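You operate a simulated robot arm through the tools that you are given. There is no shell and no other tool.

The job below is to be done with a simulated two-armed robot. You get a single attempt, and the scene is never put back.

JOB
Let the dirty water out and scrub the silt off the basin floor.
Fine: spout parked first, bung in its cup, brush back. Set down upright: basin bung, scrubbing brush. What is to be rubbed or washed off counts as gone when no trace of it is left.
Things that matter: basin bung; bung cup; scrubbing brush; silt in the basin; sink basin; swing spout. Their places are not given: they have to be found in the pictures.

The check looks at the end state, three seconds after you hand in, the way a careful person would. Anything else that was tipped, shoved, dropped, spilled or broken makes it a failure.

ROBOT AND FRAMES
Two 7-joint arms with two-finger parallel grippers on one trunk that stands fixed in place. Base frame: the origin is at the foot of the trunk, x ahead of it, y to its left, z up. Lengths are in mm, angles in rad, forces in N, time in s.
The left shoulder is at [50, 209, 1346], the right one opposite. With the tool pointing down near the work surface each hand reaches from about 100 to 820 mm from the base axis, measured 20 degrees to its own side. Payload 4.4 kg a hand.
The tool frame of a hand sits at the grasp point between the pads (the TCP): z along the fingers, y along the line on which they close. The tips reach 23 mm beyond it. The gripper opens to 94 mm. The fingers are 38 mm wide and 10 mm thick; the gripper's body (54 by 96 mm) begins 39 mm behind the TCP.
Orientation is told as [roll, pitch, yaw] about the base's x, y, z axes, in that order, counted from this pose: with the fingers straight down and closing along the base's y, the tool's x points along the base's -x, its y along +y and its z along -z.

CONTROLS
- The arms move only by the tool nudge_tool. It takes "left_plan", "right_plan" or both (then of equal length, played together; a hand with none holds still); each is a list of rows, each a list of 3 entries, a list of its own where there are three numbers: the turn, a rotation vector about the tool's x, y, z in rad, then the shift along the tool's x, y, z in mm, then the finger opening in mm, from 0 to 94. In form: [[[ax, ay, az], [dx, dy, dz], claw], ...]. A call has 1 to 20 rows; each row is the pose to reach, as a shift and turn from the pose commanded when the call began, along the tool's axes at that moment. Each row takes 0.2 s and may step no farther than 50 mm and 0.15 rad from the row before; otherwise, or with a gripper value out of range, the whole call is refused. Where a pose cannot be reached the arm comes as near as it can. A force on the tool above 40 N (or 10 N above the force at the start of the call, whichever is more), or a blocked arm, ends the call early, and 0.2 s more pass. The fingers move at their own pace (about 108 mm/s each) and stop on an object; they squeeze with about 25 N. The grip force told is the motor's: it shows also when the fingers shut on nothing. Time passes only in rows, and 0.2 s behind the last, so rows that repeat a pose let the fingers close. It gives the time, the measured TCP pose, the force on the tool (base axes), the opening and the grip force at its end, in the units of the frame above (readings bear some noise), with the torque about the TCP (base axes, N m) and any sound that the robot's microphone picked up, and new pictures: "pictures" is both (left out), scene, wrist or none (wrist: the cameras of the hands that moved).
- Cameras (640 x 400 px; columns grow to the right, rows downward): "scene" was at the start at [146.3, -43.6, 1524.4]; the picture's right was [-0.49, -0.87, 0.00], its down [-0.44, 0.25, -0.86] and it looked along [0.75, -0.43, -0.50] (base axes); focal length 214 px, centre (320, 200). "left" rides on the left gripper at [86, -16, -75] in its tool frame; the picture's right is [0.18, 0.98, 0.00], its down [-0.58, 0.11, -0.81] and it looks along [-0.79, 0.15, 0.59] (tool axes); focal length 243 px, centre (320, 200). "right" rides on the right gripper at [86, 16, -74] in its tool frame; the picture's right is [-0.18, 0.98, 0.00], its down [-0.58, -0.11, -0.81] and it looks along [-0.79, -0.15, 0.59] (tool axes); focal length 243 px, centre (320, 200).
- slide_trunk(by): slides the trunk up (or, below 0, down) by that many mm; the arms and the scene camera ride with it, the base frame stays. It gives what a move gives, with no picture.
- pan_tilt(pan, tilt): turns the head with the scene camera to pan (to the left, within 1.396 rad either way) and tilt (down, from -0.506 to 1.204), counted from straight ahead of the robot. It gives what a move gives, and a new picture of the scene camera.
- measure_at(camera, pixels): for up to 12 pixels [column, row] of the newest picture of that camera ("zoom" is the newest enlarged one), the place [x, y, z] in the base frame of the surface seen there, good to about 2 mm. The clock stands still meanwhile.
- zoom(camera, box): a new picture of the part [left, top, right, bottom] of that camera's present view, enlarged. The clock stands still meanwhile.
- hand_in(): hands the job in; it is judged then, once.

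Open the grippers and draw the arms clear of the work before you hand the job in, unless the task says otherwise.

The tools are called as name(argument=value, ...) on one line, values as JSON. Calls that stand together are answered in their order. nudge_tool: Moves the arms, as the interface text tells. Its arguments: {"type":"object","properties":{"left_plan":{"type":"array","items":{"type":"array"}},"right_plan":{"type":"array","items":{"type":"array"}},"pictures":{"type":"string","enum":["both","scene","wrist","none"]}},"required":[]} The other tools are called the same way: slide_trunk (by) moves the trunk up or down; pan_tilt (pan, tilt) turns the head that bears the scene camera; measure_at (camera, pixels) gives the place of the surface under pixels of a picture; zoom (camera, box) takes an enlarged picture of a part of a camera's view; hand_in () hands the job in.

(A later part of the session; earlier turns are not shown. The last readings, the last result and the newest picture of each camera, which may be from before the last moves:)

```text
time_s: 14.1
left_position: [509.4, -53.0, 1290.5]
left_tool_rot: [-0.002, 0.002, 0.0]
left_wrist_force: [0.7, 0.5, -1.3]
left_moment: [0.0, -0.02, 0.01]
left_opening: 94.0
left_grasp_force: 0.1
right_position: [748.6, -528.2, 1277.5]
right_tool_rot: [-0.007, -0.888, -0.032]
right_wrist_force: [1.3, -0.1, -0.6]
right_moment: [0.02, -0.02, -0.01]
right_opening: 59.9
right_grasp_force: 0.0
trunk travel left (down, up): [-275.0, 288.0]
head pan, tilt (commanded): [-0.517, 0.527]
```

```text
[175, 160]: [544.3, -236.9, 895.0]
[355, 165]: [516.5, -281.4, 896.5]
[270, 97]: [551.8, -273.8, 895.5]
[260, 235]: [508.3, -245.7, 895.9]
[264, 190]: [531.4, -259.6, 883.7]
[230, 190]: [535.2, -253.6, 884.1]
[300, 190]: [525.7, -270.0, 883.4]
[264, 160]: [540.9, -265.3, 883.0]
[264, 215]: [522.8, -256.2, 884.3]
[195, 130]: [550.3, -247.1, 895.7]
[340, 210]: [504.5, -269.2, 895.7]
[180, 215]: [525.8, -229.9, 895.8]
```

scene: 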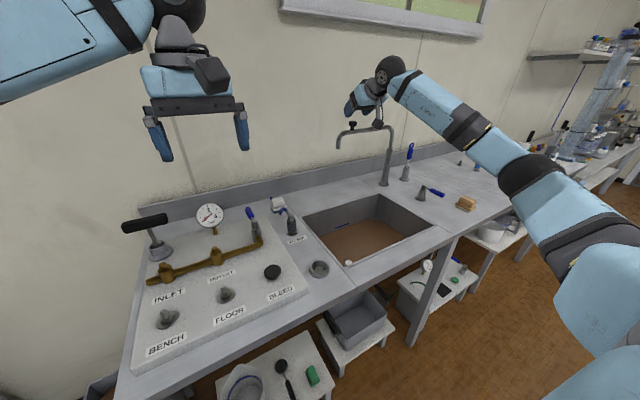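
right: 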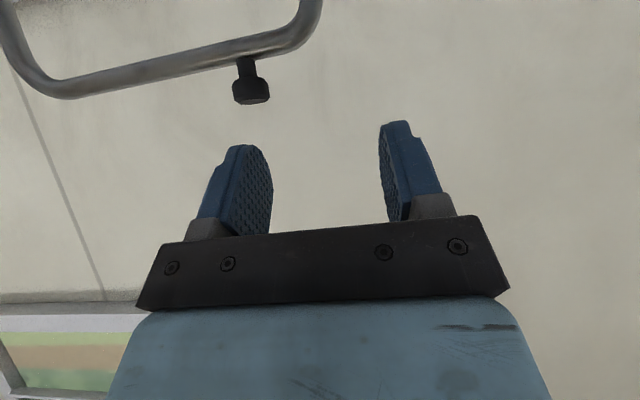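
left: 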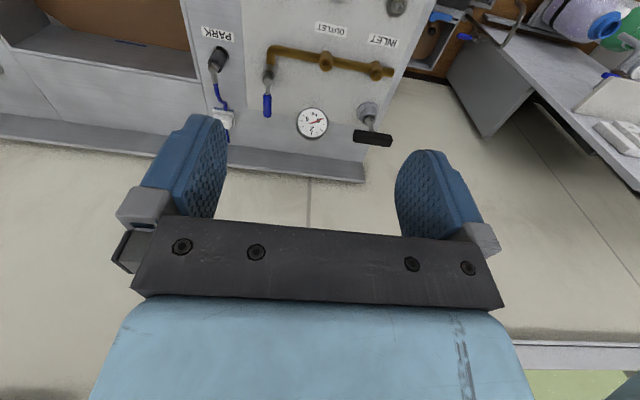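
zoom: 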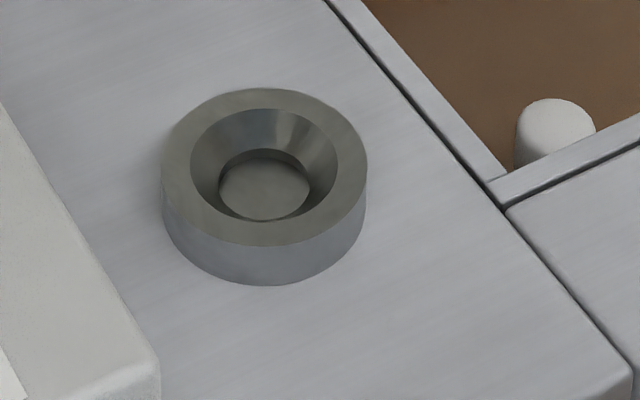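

Cup centre ≈ (530.5,-260), rim z≈896, bottom z≈884. I measure the near-left rim edges of the basin to know clearance around the bung.

measure_at(camera="scene", pixels=[[343.3, 267.6], [358.5, 261], [336.5, 260], [343, 268], [332, 252], [375, 251], [395, 243], [360, 245], [345, 240], [370, 235], [385, 228], [355, 225]])

zoom(camera="scene", box=[300, 185, 440, 280])

```text
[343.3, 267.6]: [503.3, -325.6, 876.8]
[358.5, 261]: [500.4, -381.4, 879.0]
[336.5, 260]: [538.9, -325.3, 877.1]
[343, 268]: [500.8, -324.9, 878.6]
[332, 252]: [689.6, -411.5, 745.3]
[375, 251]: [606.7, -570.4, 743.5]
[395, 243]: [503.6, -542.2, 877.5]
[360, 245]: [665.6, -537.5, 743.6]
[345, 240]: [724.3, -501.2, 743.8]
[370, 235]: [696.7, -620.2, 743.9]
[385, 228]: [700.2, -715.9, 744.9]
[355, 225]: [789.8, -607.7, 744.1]
```

```text
4.21 times, centred on (370, 232) of scene
```

zoom: 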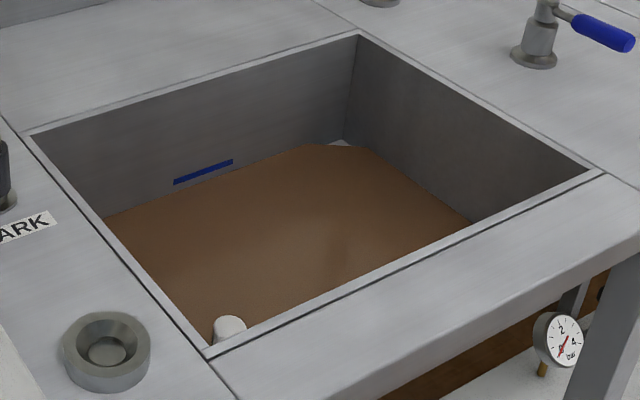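

Basin interior is x 504–806, y −327…−740, brown surface z≈744; the bung knob top is at (582,-405,789). I bring the right hand back to tool-down over the basin at about (620,-450,1250).

nudge_tool(right_plan=[[[0, 0.148, 0], [17, 13, -14], 60], [[0, 0.296, 0], [34, 26, -28], 60], [[0, 0.444, 0], [51, 39, -41], 60], [[0, 0.592, 0], [68, 52, -55], 60], [[0, 0.74, 0], [85, 65, -69], 60], [[0, 0.888, 0], [102, 78, -82], 60]], pictures="wrist")

```text
time_s: 15.5
left_position: [507.7, -54.0, 1291.9]
left_tool_rot: [0.001, -0.002, 0.0]
left_wrist_force: [-0.1, -0.2, 0.5]
left_moment: [-0.02, -0.02, 0.02]
left_opening: 93.9
left_grasp_force: 0.1
right_position: [623.8, -447.2, 1251.4]
right_tool_rot: [-0.002, 0.001, -0.037]
right_wrist_force: [-0.4, 1.0, 0.3]
right_moment: [-0.02, -0.01, 0.02]
right_opening: 60.0
right_grasp_force: 0.1
trunk travel left (down, up): [-275.0, 288.0]
head pan, tilt (commanded): [-0.517, 0.527]
```

right: 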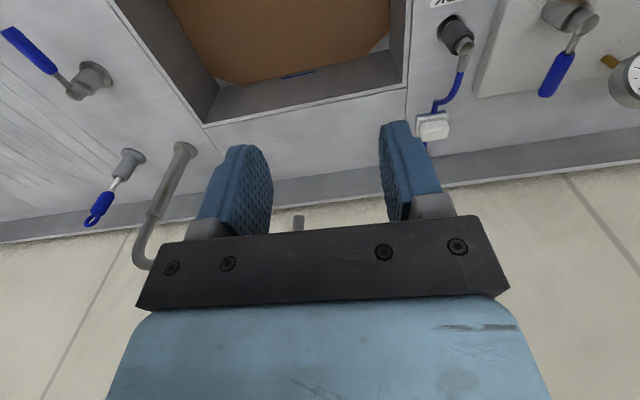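

Hand is tool-down at (624,-447,1251). I yaw it +90° (camera to the right side) and descend to about (582,-405,1000) above the bung.

nudge_tool(right_plan=[[[0, 0, -0.146], [4, 4, 22], 60], [[0, 0, -0.292], [8, 8, 44], 60], [[0, 0, -0.438], [12, 12, 66], 60], [[0, 0, -0.584], [16, 16, 88], 60], [[0, 0, -0.73], [20, 20, 110], 60], [[0, 0, -0.876], [24, 24, 132], 60], [[0, 0, -1.022], [28, 28, 154], 60], [[0, 0, -1.168], [32, 32, 176], 60], [[0, 0, -1.314], [36, 36, 200], 60], [[0, 0, -1.46], [40, 40, 225], 60], [[0, 0, -1.608], [42, 42, 251], 60]])

```text
time_s: 17.9
left_position: [511.0, -49.9, 1291.0]
left_tool_rot: [-0.007, 0.002, 0.001]
left_wrist_force: [0.8, 2.0, -0.1]
left_moment: [-0.13, 0.04, 0.0]
left_opening: 93.7
left_grasp_force: 0.0
right_position: [440.7, -189.2, 1032.2]
right_tool_rot: [-0.127, -0.051, 1.329]
right_wrist_force: [-0.3, 1.8, -1.7]
right_moment: [-0.12, -0.03, -0.03]
right_opening: 59.7
right_grasp_force: 0.1
right hand out of reach, approached as far as the arm can: row 4, 5, 6, 7, 8, 9, 10, 11
trunk travel left (down, up): [-275.0, 288.0]
head pan, tilt (commanded): [-0.517, 0.527]
```

scene: 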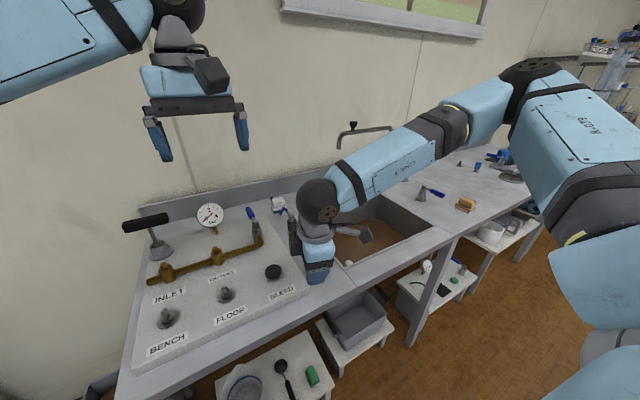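
right: 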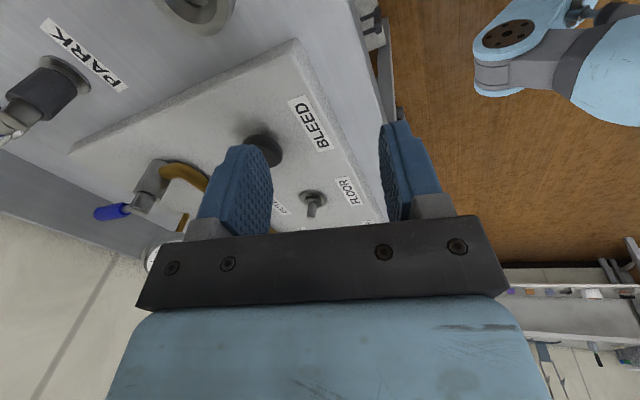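

The +90° yaw is outside the arm's range and the hand drifted to (441,-189,1032); nothing was touched. I reverse: yaw back to 0 and go to about (582,-420,1100), rising first.

nudge_tool(right_plan=[[[0, 0, 0.13], [10, -10, -30], 60], [[0, 0, 0.266], [30, -30, -50], 60], [[0, 0, 0.4], [50, -50, -68], 60], [[0, 0, 0.53], [72, -72, -68], 60], [[0, 0, 0.665], [94, -94, -68], 60], [[0, 0, 0.8], [116, -116, -68], 60], [[0, 0, 0.93], [138, -138, -68], 60], [[0, 0, 1.06], [160, -160, -68], 60], [[0, 0, 1.2], [178, -178, -68], 60], [[0, 0, 1.33], [190, -192, -68], 60]])

```text
time_s: 20.1
left_position: [508.3, -56.0, 1291.5]
left_tool_rot: [0.001, 0.0, 0.001]
left_wrist_force: [-0.6, -0.2, -0.7]
left_moment: [0.0, 0.03, -0.02]
left_opening: 94.1
left_grasp_force: 0.1
right_position: [571.9, -415.1, 1115.7]
right_tool_rot: [0.027, -0.138, -0.009]
right_wrist_force: [-0.2, 0.6, -0.1]
right_moment: [0.04, 0.0, -0.01]
right_opening: 59.8
right_grasp_force: 0.0
trunk travel left (down, up): [-275.0, 288.0]
head pan, tilt (commanded): [-0.517, 0.527]
```

scene: 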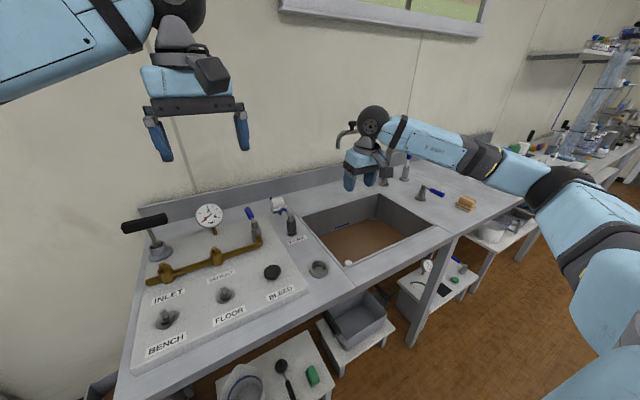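
right: 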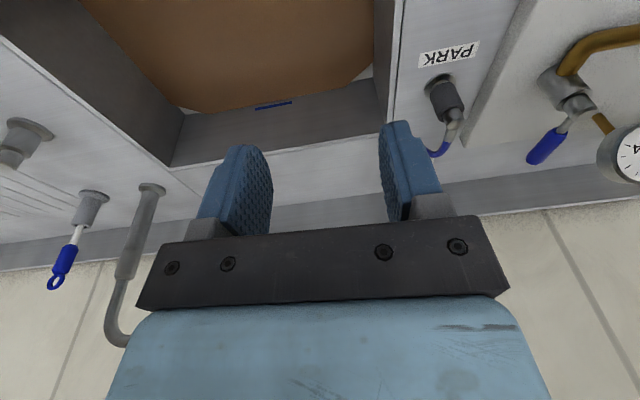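

Back at (572,-415,1116). I now try a positive pitch (~+0.45 rad), which lifts the wrist camera above and inside the basin's near rim.

nudge_tool(right_plan=[[[0, 0.145, 0], [0, 0, 0], 60], [[0, 0.29, 0], [0, 0, 0], 60], [[0, 0.44, 0], [0, 0, 0], 60], [[0, 0.585, 0], [0, 0, 0], 60]])

```text
time_s: 21.1
left_position: [508.8, -54.9, 1291.3]
left_tool_rot: [-0.001, 0.0, 0.0]
left_wrist_force: [0.1, -0.5, 0.5]
left_moment: [0.0, 0.03, 0.0]
left_opening: 94.1
left_grasp_force: 0.0
right_position: [569.7, -412.9, 1115.0]
right_tool_rot: [0.027, 0.447, 0.007]
right_wrist_force: [0.6, -0.4, 0.6]
right_moment: [0.03, -0.02, 0.01]
right_opening: 60.0
right_grasp_force: 0.0
trunk travel left (down, up): [-275.0, 288.0]
head pan, tilt (commanded): [-0.517, 0.527]
```

scene: 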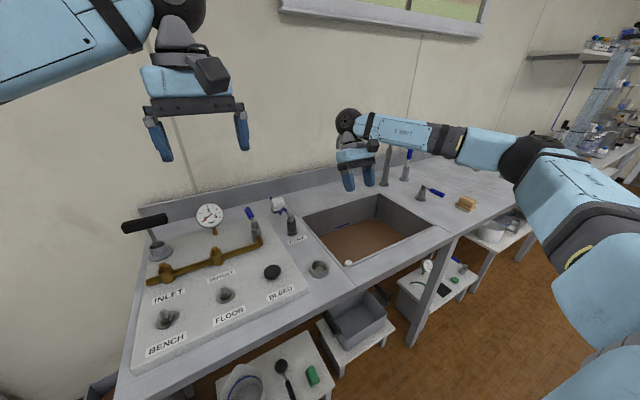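
right: 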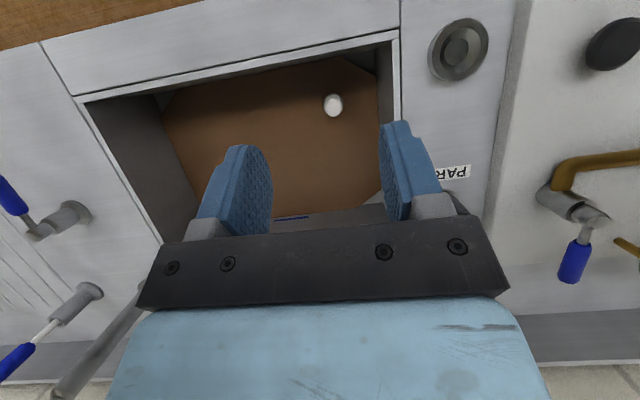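

This pose works, and the wrist camera now sees the bung at (333,105) and the whole octagonal silt patch. I zoom and measure.

zoom(camera="right", box=[300, 75, 370, 135])

measure_at(camera="zoom", pixels=[[305, 200], [235, 190], [375, 200], [305, 140], [300, 270], [350, 300], [330, 250]])

measure_at(camera="right", pixels=[[170, 100], [166, 115], [345, 58], [374, 80], [379, 185], [355, 203], [198, 200], [165, 93], [110, 108], [385, 42], [340, 210], [378, 70]])

```text
6.67 times, centred on (335, 105) of right
```

zoom: 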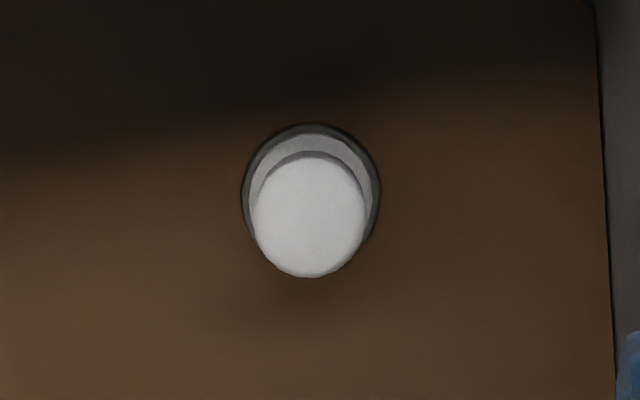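

```text
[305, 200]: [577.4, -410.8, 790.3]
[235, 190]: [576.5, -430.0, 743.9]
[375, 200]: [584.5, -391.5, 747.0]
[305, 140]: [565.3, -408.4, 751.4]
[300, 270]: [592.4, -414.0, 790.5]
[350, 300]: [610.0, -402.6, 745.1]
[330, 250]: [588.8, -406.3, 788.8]
```

```text
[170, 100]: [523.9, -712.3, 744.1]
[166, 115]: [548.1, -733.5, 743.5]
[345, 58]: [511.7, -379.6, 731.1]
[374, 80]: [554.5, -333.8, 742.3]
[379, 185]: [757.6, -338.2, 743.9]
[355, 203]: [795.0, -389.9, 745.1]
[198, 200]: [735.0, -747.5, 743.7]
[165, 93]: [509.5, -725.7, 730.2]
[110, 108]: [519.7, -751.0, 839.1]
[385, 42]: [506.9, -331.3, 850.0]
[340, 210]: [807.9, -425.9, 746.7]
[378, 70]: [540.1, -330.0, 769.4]
```

The bung is a 24 mm knob on a flange (flange top z≈751, knob top z≈790), centre about (580,-409); the true floor in the exposed corners is z≈731. I descend to z≈900 right above it.

nudge_tool(right_plan=[[[0.01, 0, 0], [-20, 0, 38], 60], [[0.02, 0, 0], [-41, 0, 76], 60], [[0.027, 0, 0], [-61, 0, 114], 60], [[0.027, 0, 0], [-82, -1, 152], 60], [[0.027, 0, 0], [-102, -1, 190], 60]])

```text
time_s: 22.3
left_position: [508.3, -55.3, 1291.7]
left_tool_rot: [0.0, 0.0, -0.001]
left_wrist_force: [0.7, -0.1, -0.4]
left_moment: [0.01, 0.01, 0.01]
left_opening: 94.1
left_grasp_force: 0.1
right_position: [580.9, -407.8, 900.8]
right_tool_rot: [0.002, 0.446, 0.009]
right_wrist_force: [-0.4, 0.7, 0.5]
right_moment: [0.0, -0.01, 0.0]
right_opening: 60.2
right_grasp_force: 0.2
trunk travel left (down, up): [-275.0, 288.0]
head pan, tilt (commanded): [-0.517, 0.527]
```

scene: 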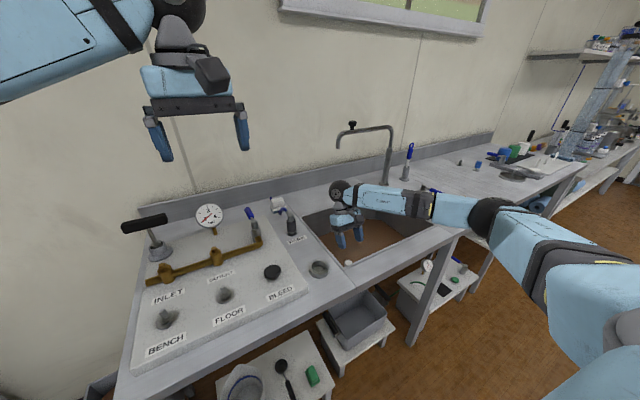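
right: 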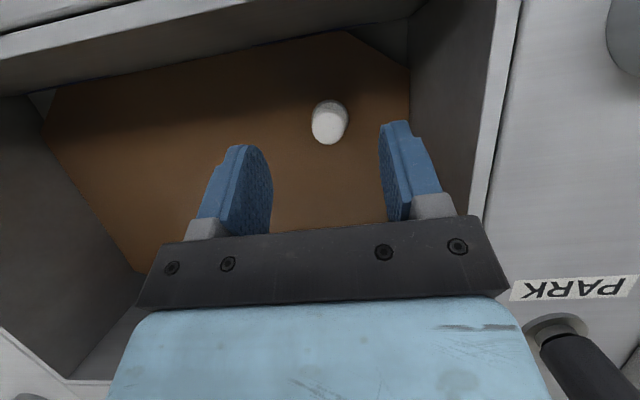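

Before descending further I check the forearm's height over the counter.

measure_at(camera="scene", pixels=[[342, 190], [375, 200], [400, 208], [430, 215], [455, 215], [490, 215], [520, 240], [540, 240], [425, 222], [470, 230]])

zoom(camera="scene", box=[310, 160, 560, 280])

```text
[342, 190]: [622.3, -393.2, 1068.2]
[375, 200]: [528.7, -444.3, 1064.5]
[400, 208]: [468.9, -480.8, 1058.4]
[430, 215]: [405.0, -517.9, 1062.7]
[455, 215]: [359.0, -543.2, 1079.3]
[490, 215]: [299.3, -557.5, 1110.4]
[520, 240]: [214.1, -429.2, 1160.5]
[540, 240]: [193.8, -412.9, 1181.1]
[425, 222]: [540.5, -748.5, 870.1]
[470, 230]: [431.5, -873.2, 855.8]
```

```text
2.56 times, centred on (435, 220) of scene
```

zoom: 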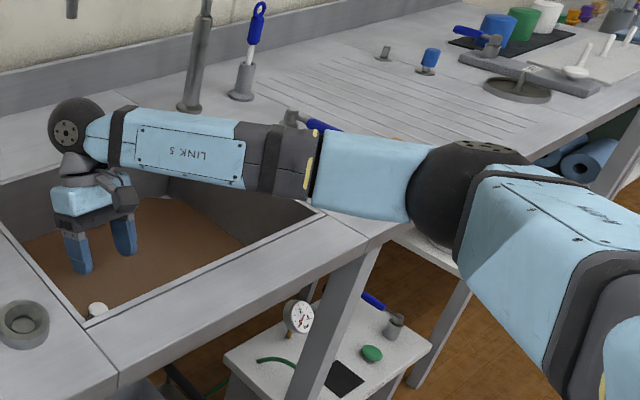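

The forearm (z≈1010–1068) clears the counter with room to descend ~110 mm. I re-measure the bung knob from this close wrist view.

zoom(camera="right", box=[290, 80, 370, 160])

measure_at(camera="zoom", pixels=[[310, 275], [260, 270], [360, 270], [310, 225], [310, 330], [280, 250], [340, 250]])

```text
5.00 times, centred on (330, 120) of right
```

zoom: 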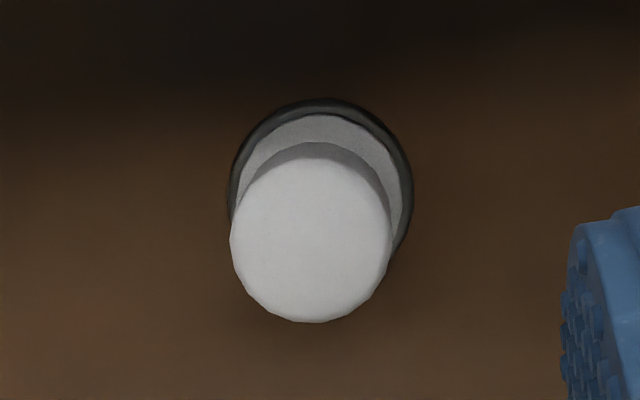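

```text
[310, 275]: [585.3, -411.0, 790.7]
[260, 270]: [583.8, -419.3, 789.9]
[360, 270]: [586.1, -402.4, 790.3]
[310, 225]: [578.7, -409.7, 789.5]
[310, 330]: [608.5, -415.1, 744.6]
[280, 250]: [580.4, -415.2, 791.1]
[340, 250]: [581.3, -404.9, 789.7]
```

Knob centre is (581,-410), radius ~13. I descend to z≈789 around it.

nudge_tool(right_plan=[[[0, 0, 0], [-16, -1, 34], 60], [[0, 0, 0], [-32, -2, 67], 60], [[0, 0, 0], [-48.4, -2, 101], 60]])

```text
time_s: 23.1
left_position: [508.4, -54.9, 1290.3]
left_tool_rot: [0.0, 0.0, -0.001]
left_wrist_force: [0.7, 0.3, 0.5]
left_moment: [0.03, 0.03, -0.01]
left_opening: 93.8
left_grasp_force: 0.0
right_position: [579.6, -409.5, 786.5]
right_tool_rot: [0.0, 0.445, 0.008]
right_wrist_force: [-0.4, -0.2, 0.1]
right_moment: [0.0, 0.0, -0.04]
right_opening: 60.2
right_grasp_force: 0.2
trunk travel left (down, up): [-275.0, 288.0]
head pan, tilt (commanded): [-0.517, 0.527]
```

scene: 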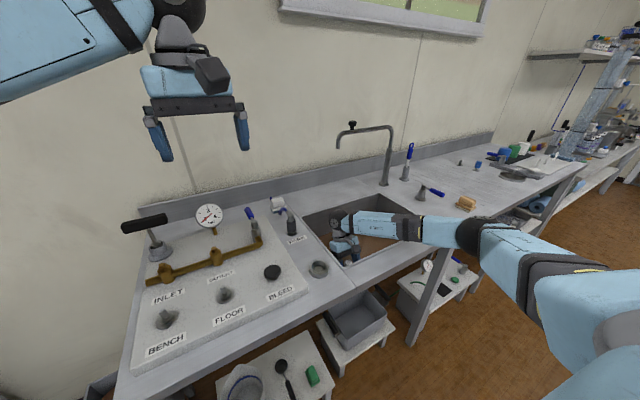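
right: 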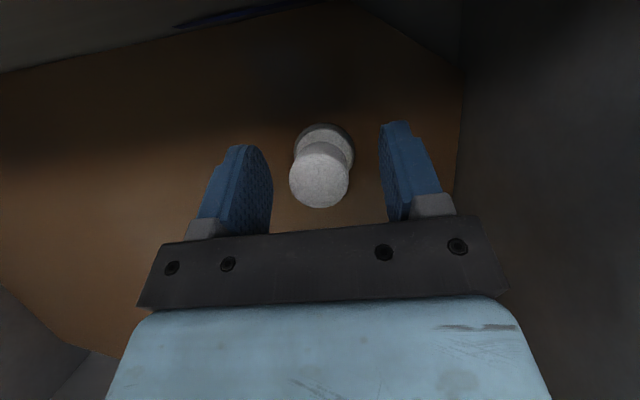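

The knob at (319,175) sits between the open fingers. I close on it.

nudge_tool(right_plan=[[[0, 0, 0], [0, 0, 0], 40], [[0, 0, 0], [0, 0, 0], 20], [[0, 0, 0], [0, 0, 0], 10], [[0, 0, 0], [0, 0, 0], 10]], pictures="wrist")

```text
time_s: 24.1
left_position: [508.5, -55.2, 1292.8]
left_tool_rot: [0.002, 0.001, 0.0]
left_wrist_force: [0.1, 0.1, -0.9]
left_moment: [0.0, -0.02, -0.03]
left_opening: 93.8
left_grasp_force: 0.0
right_position: [579.6, -409.3, 787.2]
right_tool_rot: [0.0, 0.446, 0.007]
right_wrist_force: [-1.0, -8.5, 2.1]
right_moment: [-0.15, 0.04, -0.03]
right_opening: 27.2
right_grasp_force: 25.7
trunk travel left (down, up): [-275.0, 288.0]
head pan, tilt (commanded): [-0.517, 0.527]
```

right: 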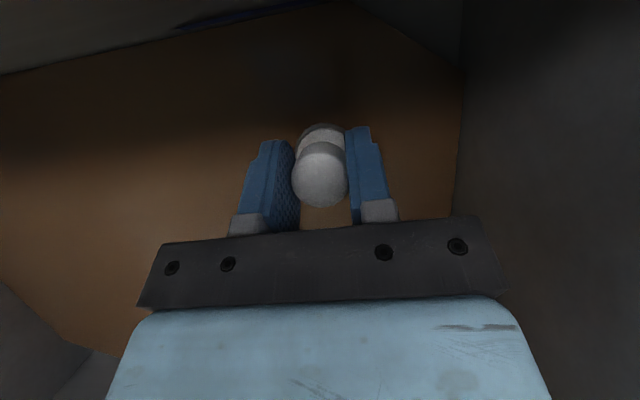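

Gripped (27 mm, 25 N). I lift it straight up slowly.

nudge_tool(right_plan=[[[0, 0, 0], [0.9, -1, -1.8], 10], [[0, 0, 0], [2.2, -1, -4.5], 10], [[0, 0, 0], [4.3, -1, -9], 10], [[0, 0, 0], [7.3, -1, -15.3], 10], [[0, 0, 0], [11.2, -1, -23.5], 10], [[0, 0, 0], [15.5, -1, -32.5], 10]])

```text
time_s: 25.5
left_position: [508.2, -55.1, 1291.4]
left_tool_rot: [0.0, -0.001, 0.0]
left_wrist_force: [0.6, -0.1, 0.8]
left_moment: [-0.01, 0.0, 0.01]
left_opening: 94.2
left_grasp_force: 0.1
right_position: [580.6, -410.6, 825.3]
right_tool_rot: [0.001, 0.444, 0.01]
right_wrist_force: [-0.4, 0.3, -0.3]
right_moment: [0.01, 0.0, -0.01]
right_opening: 27.1
right_grasp_force: 25.4
trunk travel left (down, up): [-275.0, 288.0]
head pan, tilt (commanded): [-0.517, 0.527]
```

scene: 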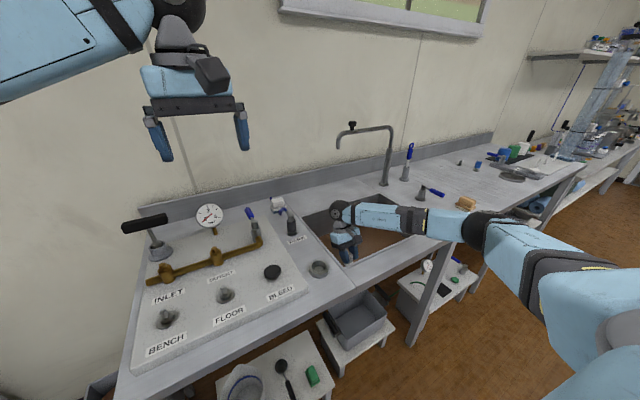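
right: 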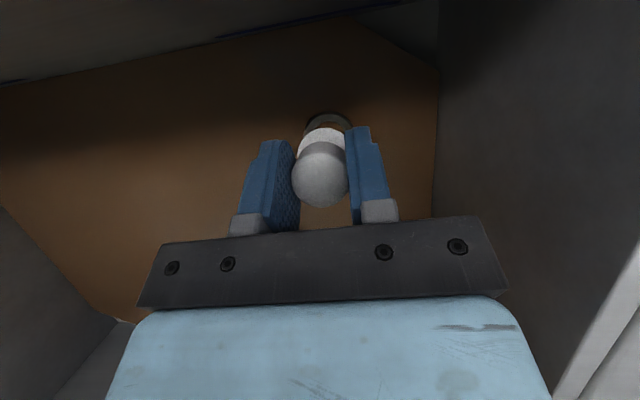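

The bung is out. I lift on to z≈985, above the rim and cup.

nudge_tool(right_plan=[[[0, 0, 0], [13, 0, -27], 10], [[0, 0, 0], [26, 0, -54], 10], [[0, 0, 0], [43, 0, -90], 10], [[0, 0, 0], [56, 0, -117], 10], [[0, 0, 0], [68.8, 0, -144.5], 10]])

```text
time_s: 26.7
left_position: [507.4, -54.0, 1293.1]
left_tool_rot: [0.001, 0.0, 0.001]
left_wrist_force: [-0.1, 0.5, 0.2]
left_moment: [-0.04, -0.05, 0.0]
left_opening: 94.0
left_grasp_force: 0.0
right_position: [579.1, -413.2, 983.3]
right_tool_rot: [0.0, 0.446, 0.009]
right_wrist_force: [-0.8, 0.1, -0.4]
right_moment: [-0.03, 0.01, 0.02]
right_opening: 27.4
right_grasp_force: 25.4
trunk travel left (down, up): [-275.0, 288.0]
head pan, tilt (commanded): [-0.517, 0.527]
```

scene: 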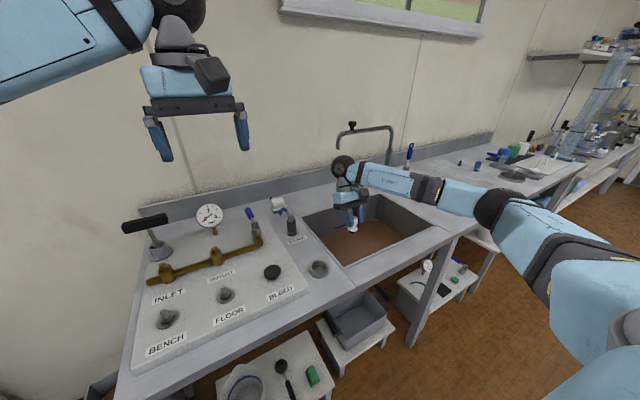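
right: 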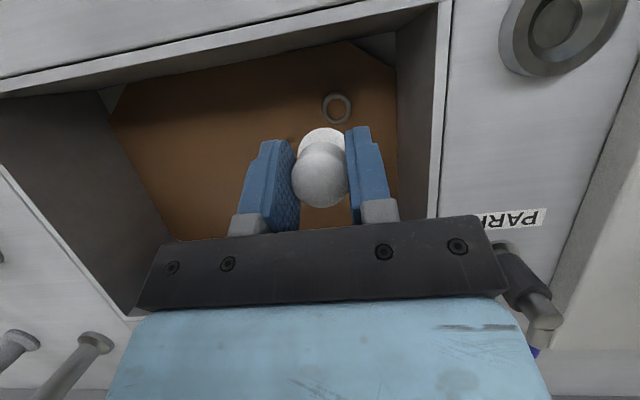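

I zoom on the held bung to see its shape and length below the fingers.

zoom(camera="scene", box=[335, 195, 375, 245])

measure_at(camera="zoom", pixels=[[300, 290], [300, 270], [300, 240], [280, 250], [330, 250], [310, 260], [290, 280]])

```text
8.00 times, centred on (355, 220) of scene
```

zoom: 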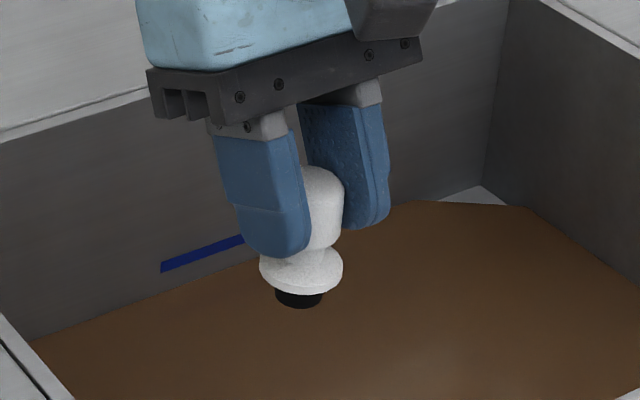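

```text
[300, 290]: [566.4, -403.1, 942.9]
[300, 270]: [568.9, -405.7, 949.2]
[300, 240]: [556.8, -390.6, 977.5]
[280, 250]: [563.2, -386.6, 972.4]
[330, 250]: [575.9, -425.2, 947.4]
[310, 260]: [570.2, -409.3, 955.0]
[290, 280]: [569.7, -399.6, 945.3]
```

The bung has a tapered flange (~41 mm below TCP) and a plug (~53 mm below). I carry it to above the cup at (530,-260).

nudge_tool(right_plan=[[[0, 0, 0], [11, 38, 5.3], 10], [[0, 0, 0], [22, 76, 10.6], 10], [[0, 0, 0], [33, 115, 16], 10], [[0, 0, 0], [43, 153, 21], 10]])

```text
time_s: 27.7
left_position: [507.8, -55.3, 1291.4]
left_tool_rot: [-0.002, -0.001, 0.0]
left_wrist_force: [0.3, 0.2, 0.1]
left_moment: [-0.06, 0.01, 0.0]
left_opening: 93.9
left_grasp_force: 0.2
right_position: [531.8, -259.3, 984.6]
right_tool_rot: [-0.001, 0.446, 0.007]
right_wrist_force: [0.8, 0.5, 0.2]
right_moment: [-0.01, 0.01, 0.03]
right_opening: 27.4
right_grasp_force: 25.0
trunk travel left (down, up): [-275.0, 288.0]
head pan, tilt (commanded): [-0.517, 0.527]
```

scene: 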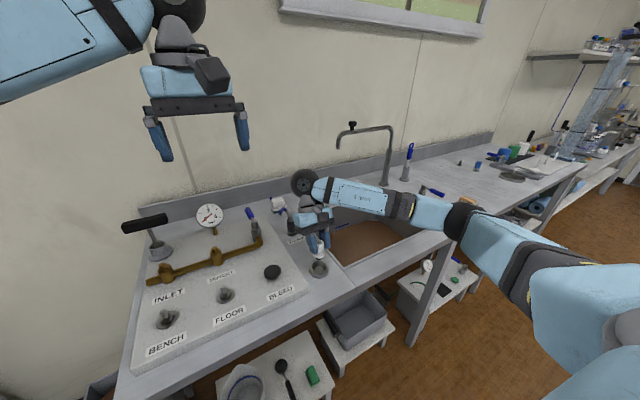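
right: 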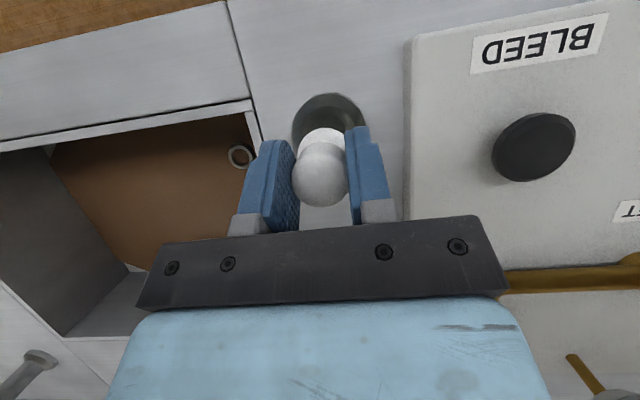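

I check alignment of bung and cup with zooms.

zoom(camera="scene", box=[298, 230, 342, 285])

zoom(camera="right", box=[280, 80, 380, 210])

```text
7.27 times, centred on (320, 258) of scene
```

zoom: 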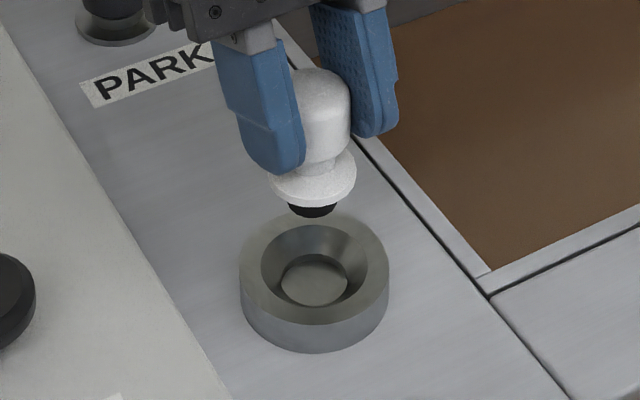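

```text
3.08 times, centred on (330, 145) of right
```

zoom: 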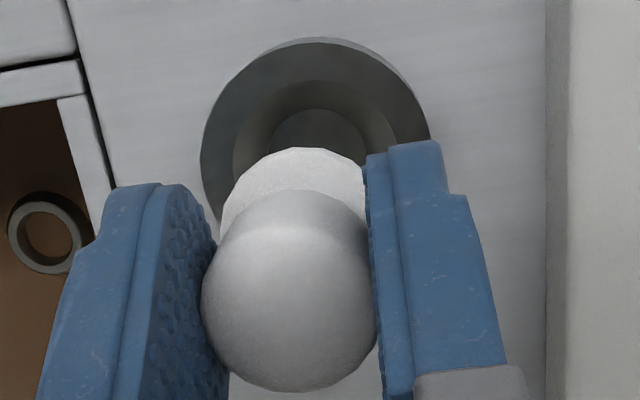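

Alignment looks good. I lower to z≈948 with a small −2 mm x correction.

nudge_tool(right_plan=[[[0, 0, 0], [-5, 0, 11], 10], [[0, 0, 0], [-9.5, -0.5, 22], 10], [[0, 0, 0], [-13.7, -0.5, 33.3], 10]])

zoom(camera="scene", box=[298, 230, 342, 285])

```text
time_s: 28.5
left_position: [508.2, -54.1, 1291.8]
left_tool_rot: [-0.001, 0.001, 0.0]
left_wrist_force: [0.2, -1.1, 0.6]
left_moment: [0.02, -0.03, -0.01]
left_opening: 93.9
left_grasp_force: 0.1
right_position: [530.4, -260.1, 949.3]
right_tool_rot: [0.0, 0.445, 0.008]
right_wrist_force: [0.9, -0.2, -0.5]
right_moment: [-0.01, -0.02, -0.02]
right_opening: 27.5
right_grasp_force: 24.9
trunk travel left (down, up): [-275.0, 288.0]
head pan, tilt (commanded): [-0.517, 0.527]
```

scene: 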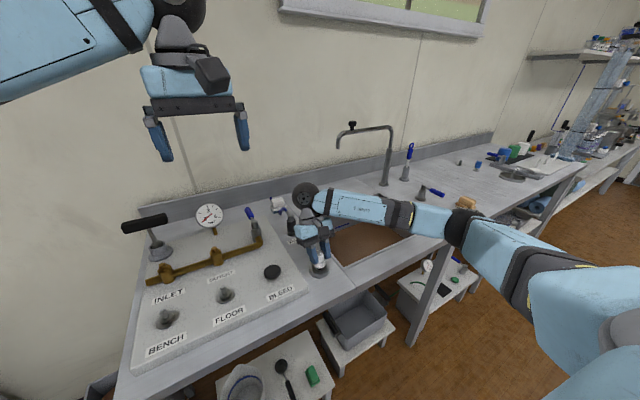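
right: 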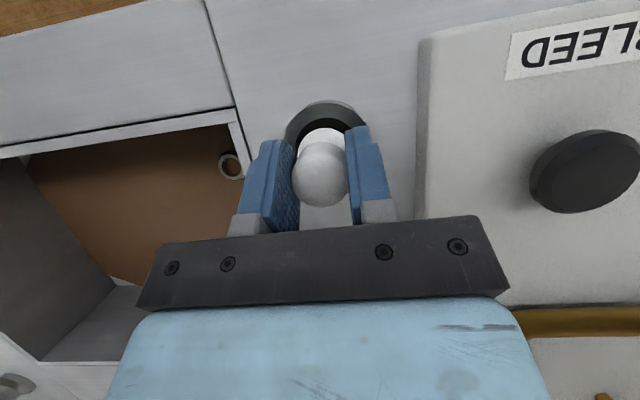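

```text
7.27 times, centred on (320, 258) of scene
```

zoom: 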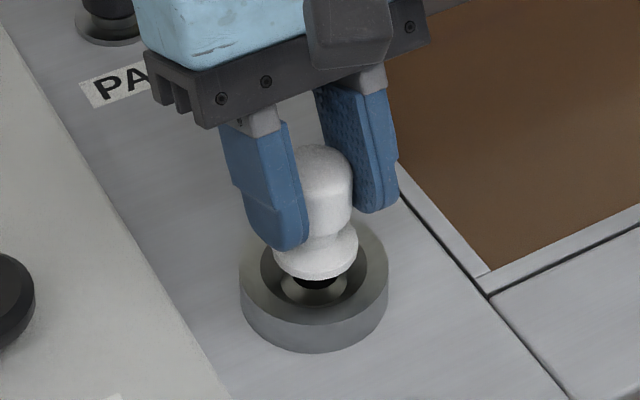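

The plug is centred in the cup mouth. I lower in 2 mm steps.

nudge_tool(right_plan=[[[0, 0, 0], [-0.9, 0, 1.8], 10], [[0, 0, 0], [-1.7, 0, 3.6], 10], [[0, 0, 0], [-2.6, 0, 5.4], 10], [[0, 0, 0], [-3.4, 0, 7.2], 10], [[0, 0, 0], [-4.3, 0, 9.0], 10], [[0, 0, 0], [-4.7, 0, 9.9], 10]], pictures="wrist")

zoom(camera="scene", box=[298, 230, 342, 285])

```text
time_s: 29.9
left_position: [507.2, -55.7, 1291.3]
left_tool_rot: [-0.001, 0.002, 0.002]
left_wrist_force: [0.4, 0.3, 1.0]
left_moment: [0.0, 0.02, -0.03]
left_opening: 93.9
left_grasp_force: 0.1
right_position: [529.5, -260.6, 939.0]
right_tool_rot: [0.002, 0.444, 0.009]
right_wrist_force: [3.4, -2.3, 10.1]
right_moment: [-0.12, -0.2, 0.01]
right_opening: 27.3
right_grasp_force: 24.8
trunk travel left (down, up): [-275.0, 288.0]
head pan, tilt (commanded): [-0.517, 0.527]
```

right: 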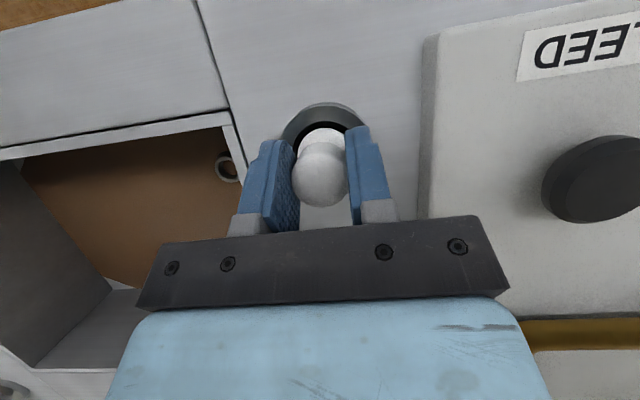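

```text
7.27 times, centred on (320, 258) of scene
```

zoom: 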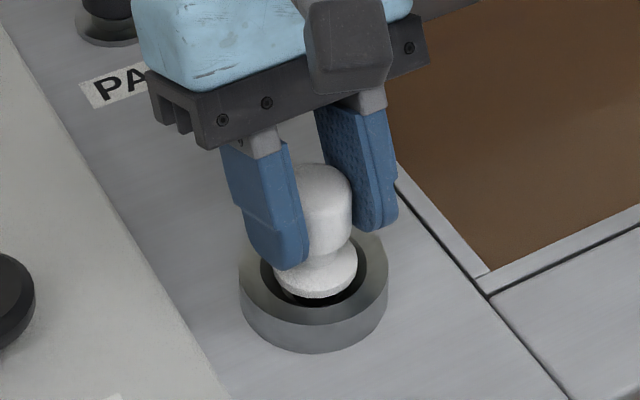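

There is contact (10 N up, 3 N in x). I ease it +2 mm in x and settle a little further down.

nudge_tool(right_plan=[[[0, 0, 0], [-1.4, -0.7, -1.8], 10], [[0, 0, 0], [-2.2, -0.7, 0], 10], [[0, 0, 0], [-2.7, -0.7, 0.9], 10], [[0, 0, 0], [-3.1, -0.7, 1.8], 10]], pictures="wrist")

zoom(camera="scene", box=[298, 230, 342, 285])

```text
time_s: 30.9
left_position: [505.4, -54.5, 1293.0]
left_tool_rot: [-0.001, -0.004, -0.001]
left_wrist_force: [0.3, -0.3, 0.9]
left_moment: [0.01, 0.01, 0.0]
left_opening: 94.3
left_grasp_force: 0.1
right_position: [530.5, -259.6, 936.7]
right_tool_rot: [0.002, 0.442, 0.009]
right_wrist_force: [1.1, -0.4, 22.3]
right_moment: [-0.04, -0.03, 0.01]
right_opening: 27.4
right_grasp_force: 25.0
trunk travel left (down, up): [-275.0, 288.0]
head pan, tilt (commanded): [-0.517, 0.527]
```

right: 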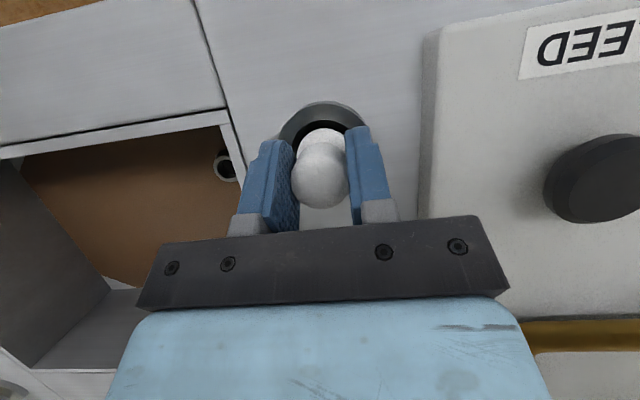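

```text
7.27 times, centred on (320, 258) of scene
```

zoom: 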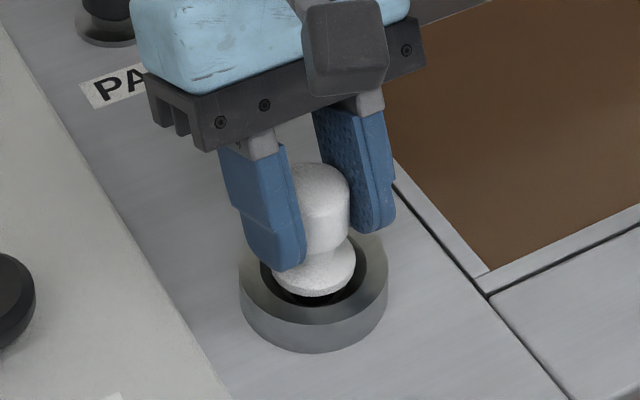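

Pure 22 N vertical contact with no torque: the bung is seated. I relieve ~1.5 mm and open the fingers, then withdraw up along the tool.

nudge_tool(right_plan=[[[0, 0, 0], [0.6, 0, -1.3], 10], [[0, 0, 0], [0.6, 0, -1.3], 32], [[0, 0, 0], [0.6, 0, -1.3], 60], [[0, 0, 0], [0.6, 0, -1.3], 64], [[0, 0, 0], [6, 0, -14], 64], [[0, 0, 0], [14, 0, -32], 64], [[0, 0, 0], [30, 0, -66], 64], [[0, 0, 0], [48, 0, -105], 64]])

zoom(camera="scene", box=[298, 230, 342, 285])

zoom(camera="right", box=[0, 50, 400, 330])

```text
time_s: 32.7
left_position: [507.8, -54.6, 1292.1]
left_tool_rot: [0.001, -0.001, -0.002]
left_wrist_force: [-0.4, 0.4, 0.6]
left_moment: [0.02, 0.01, 0.02]
left_opening: 93.9
left_grasp_force: 0.0
right_position: [530.7, -260.5, 1052.1]
right_tool_rot: [0.001, 0.445, 0.009]
right_wrist_force: [-0.3, 0.7, -0.4]
right_moment: [0.02, -0.06, 0.0]
right_opening: 64.0
right_grasp_force: 0.1
trunk travel left (down, up): [-275.0, 288.0]
head pan, tilt (commanded): [-0.517, 0.527]
```

scene: 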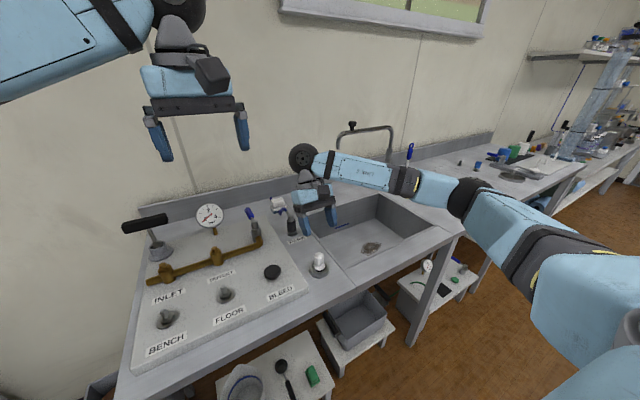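
right: 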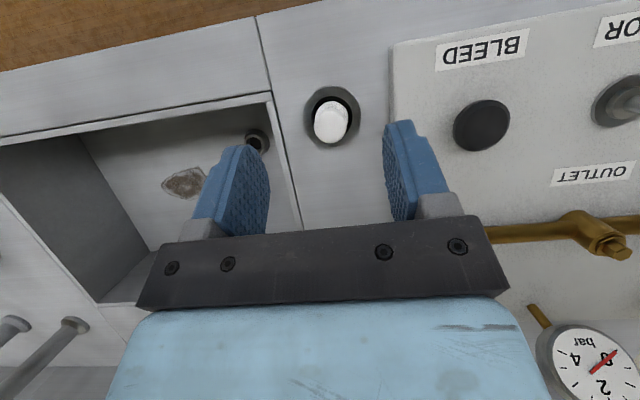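

```text
7.27 times, centred on (320, 258) of scene
```

zoom: 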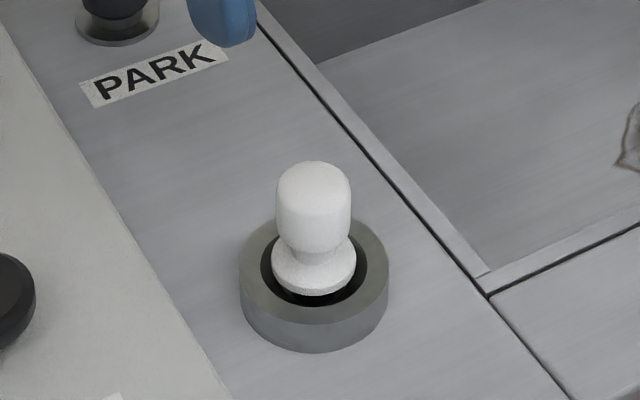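

```text
1.43 times, centred on (200, 190) of right
```

zoom: 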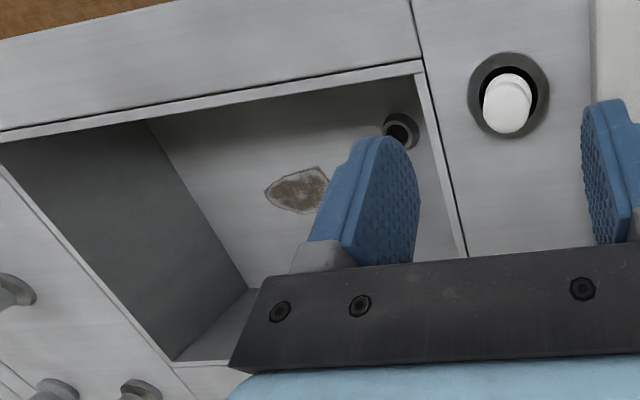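

The bung stands upright in the cup, the water has drained, and the silt is a small patch at about (371,247) in the scene. I zoom and measure it.

zoom(camera="scene", box=[340, 225, 400, 270])

measure_at(camera="zoom", pixels=[[240, 240], [300, 180], [350, 165], [420, 175], [440, 190], [400, 230], [330, 260], [270, 265], [340, 210], [380, 190]])

measure_at(camera="right", pixels=[[162, 183], [170, 173], [196, 167], [204, 178], [196, 195], [180, 195], [256, 140], [170, 220], [140, 130]])

```text
8.89 times, centred on (370, 248) of scene
```

zoom: 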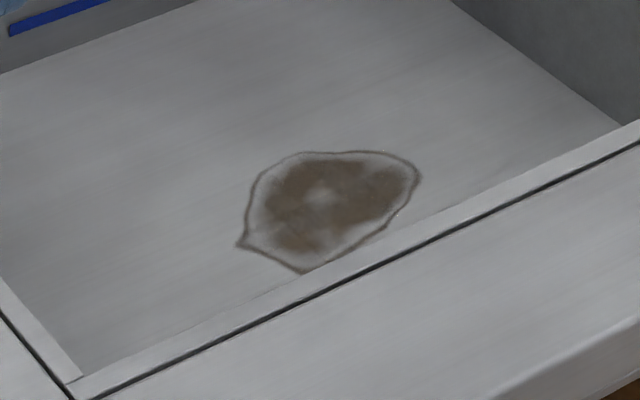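

```text
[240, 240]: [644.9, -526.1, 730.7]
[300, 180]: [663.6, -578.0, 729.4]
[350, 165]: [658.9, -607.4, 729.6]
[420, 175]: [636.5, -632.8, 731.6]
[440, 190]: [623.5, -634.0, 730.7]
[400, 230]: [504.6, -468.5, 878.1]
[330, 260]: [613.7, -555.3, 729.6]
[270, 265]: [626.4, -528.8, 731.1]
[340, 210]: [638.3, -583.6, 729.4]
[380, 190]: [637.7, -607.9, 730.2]
```

```text
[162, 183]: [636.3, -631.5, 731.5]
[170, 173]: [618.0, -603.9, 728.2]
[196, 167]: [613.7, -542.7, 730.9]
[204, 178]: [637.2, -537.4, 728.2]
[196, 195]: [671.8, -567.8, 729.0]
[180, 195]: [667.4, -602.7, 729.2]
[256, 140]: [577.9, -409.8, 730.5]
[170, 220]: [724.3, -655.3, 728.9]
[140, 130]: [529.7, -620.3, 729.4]
```

The silt patch spans x 610–672, y −635…−523 on the floor at z≈730, far from the walls. Before lowering the trunk for reach toward the brush, I measure heights of things below the arms.

measure_at(camera="scene", pixels=[[270, 370], [345, 345], [430, 295], [150, 222], [255, 215], [208, 205], [292, 215], [445, 245], [500, 215], [480, 250], [300, 340], [550, 180]])

measure_at(camera="right", pixels=[[250, 22], [40, 60], [330, 120], [335, 105]])

```text
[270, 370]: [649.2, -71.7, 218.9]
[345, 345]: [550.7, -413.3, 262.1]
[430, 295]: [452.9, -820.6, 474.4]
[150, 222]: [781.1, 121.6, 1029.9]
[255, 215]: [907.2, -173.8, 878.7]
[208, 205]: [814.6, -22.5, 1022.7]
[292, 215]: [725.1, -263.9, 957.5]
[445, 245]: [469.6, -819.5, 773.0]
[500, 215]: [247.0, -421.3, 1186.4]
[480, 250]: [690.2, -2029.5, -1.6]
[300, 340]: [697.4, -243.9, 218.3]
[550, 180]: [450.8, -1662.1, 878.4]
```

```text
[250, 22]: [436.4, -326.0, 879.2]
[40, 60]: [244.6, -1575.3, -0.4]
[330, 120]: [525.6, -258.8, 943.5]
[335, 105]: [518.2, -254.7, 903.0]
```

Bench front edge is x≈430 and all obstacles near the arm are lower than ~1030. I raise the right hand, straighten it to tool-down and move it to about (480,-500,1150).

nudge_tool(right_plan=[[[0, -0.05, 0], [14, -20, -30], 64], [[0, -0.13, 0], [29, -62, -45], 64], [[0, -0.21, 0], [44, -105, -55], 64], [[0, -0.29, 0], [58, -150, -60], 64], [[0, -0.37, 0], [72, -195, -64], 70], [[0, -0.446, 0], [87, -240, -67], 80]], pictures="none")

```text
time_s: 34.1
left_position: [506.2, -56.6, 1292.7]
left_tool_rot: [0.0, -0.001, -0.001]
left_wrist_force: [0.7, -0.4, 0.1]
left_moment: [0.0, 0.0, 0.03]
left_opening: 94.0
left_grasp_force: 0.1
right_position: [483.1, -502.2, 1147.3]
right_tool_rot: [0.002, -0.002, 0.007]
right_wrist_force: [-0.2, -0.2, 0.3]
right_moment: [-0.02, -0.02, 0.0]
right_opening: 79.9
right_grasp_force: 0.2
trunk travel left (down, up): [-275.0, 288.0]
head pan, tilt (commanded): [-0.517, 0.527]
```

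Now yaw to about −69° (natural for reaching right) while moving to (430,-740,1150).

nudge_tool(right_plan=[[[0, 0, 0.15], [7, -30, 0], 80], [[0, 0, 0.3], [14, -60, 0], 80], [[0, 0, 0.45], [21, -90, 0], 80], [[0, 0, 0.6], [28, -120, 0], 80], [[0, 0, 0.75], [35, -150, 0], 80], [[0, 0, 0.9], [42, -180, 0], 80], [[0, 0, 1.05], [48, -210, 0], 80], [[0, 0, 1.2], [53, -238, 0], 80]])

```text
time_s: 35.9
left_position: [508.3, -55.3, 1292.2]
left_tool_rot: [0.0, -0.001, 0.0]
left_wrist_force: [0.1, -0.2, 0.0]
left_moment: [-0.04, 0.0, -0.01]
left_opening: 93.7
left_grasp_force: 0.1
right_position: [434.7, -741.1, 1147.0]
right_tool_rot: [0.003, 0.001, -1.193]
right_wrist_force: [-0.5, 0.7, 0.7]
right_moment: [-0.05, 0.01, 0.04]
right_opening: 79.9
right_grasp_force: 0.1
trunk travel left (down, up): [-275.0, 288.0]
head pan, tilt (commanded): [-0.517, 0.527]
```

scene: 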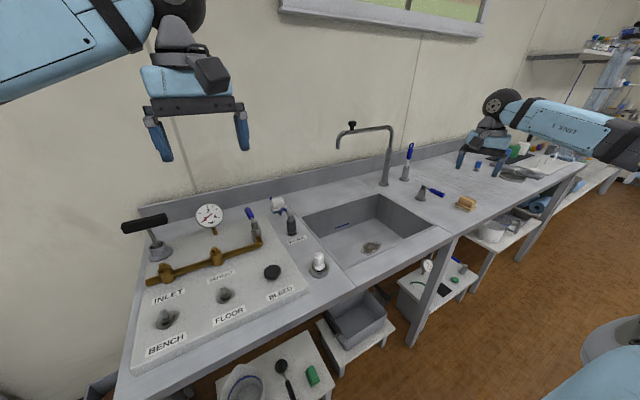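
right: 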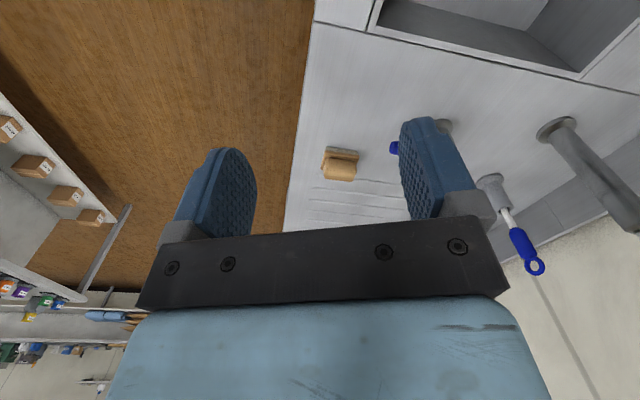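

Good. I lower the trunk by 150 more so the shoulder (z≈1046) is level with the wrist for maximum horizontal reach.

slide_trunk(by=-150)

```text
time_s: 37.6
left_position: [507.0, -55.4, 1142.8]
left_tool_rot: [0.002, 0.0, 0.003]
left_wrist_force: [-0.4, 0.6, 0.0]
left_moment: [0.02, 0.01, 0.03]
left_opening: 94.0
left_grasp_force: 0.0
right_position: [436.3, -739.7, 997.4]
right_tool_rot: [0.001, 0.0, -1.192]
right_wrist_force: [-0.1, 0.9, 0.2]
right_moment: [-0.02, 0.01, 0.0]
right_opening: 80.2
right_grasp_force: 0.1
trunk travel left (down, up): [-125.0, 438.0]
head pan, tilt (commanded): [-0.517, 0.527]
```

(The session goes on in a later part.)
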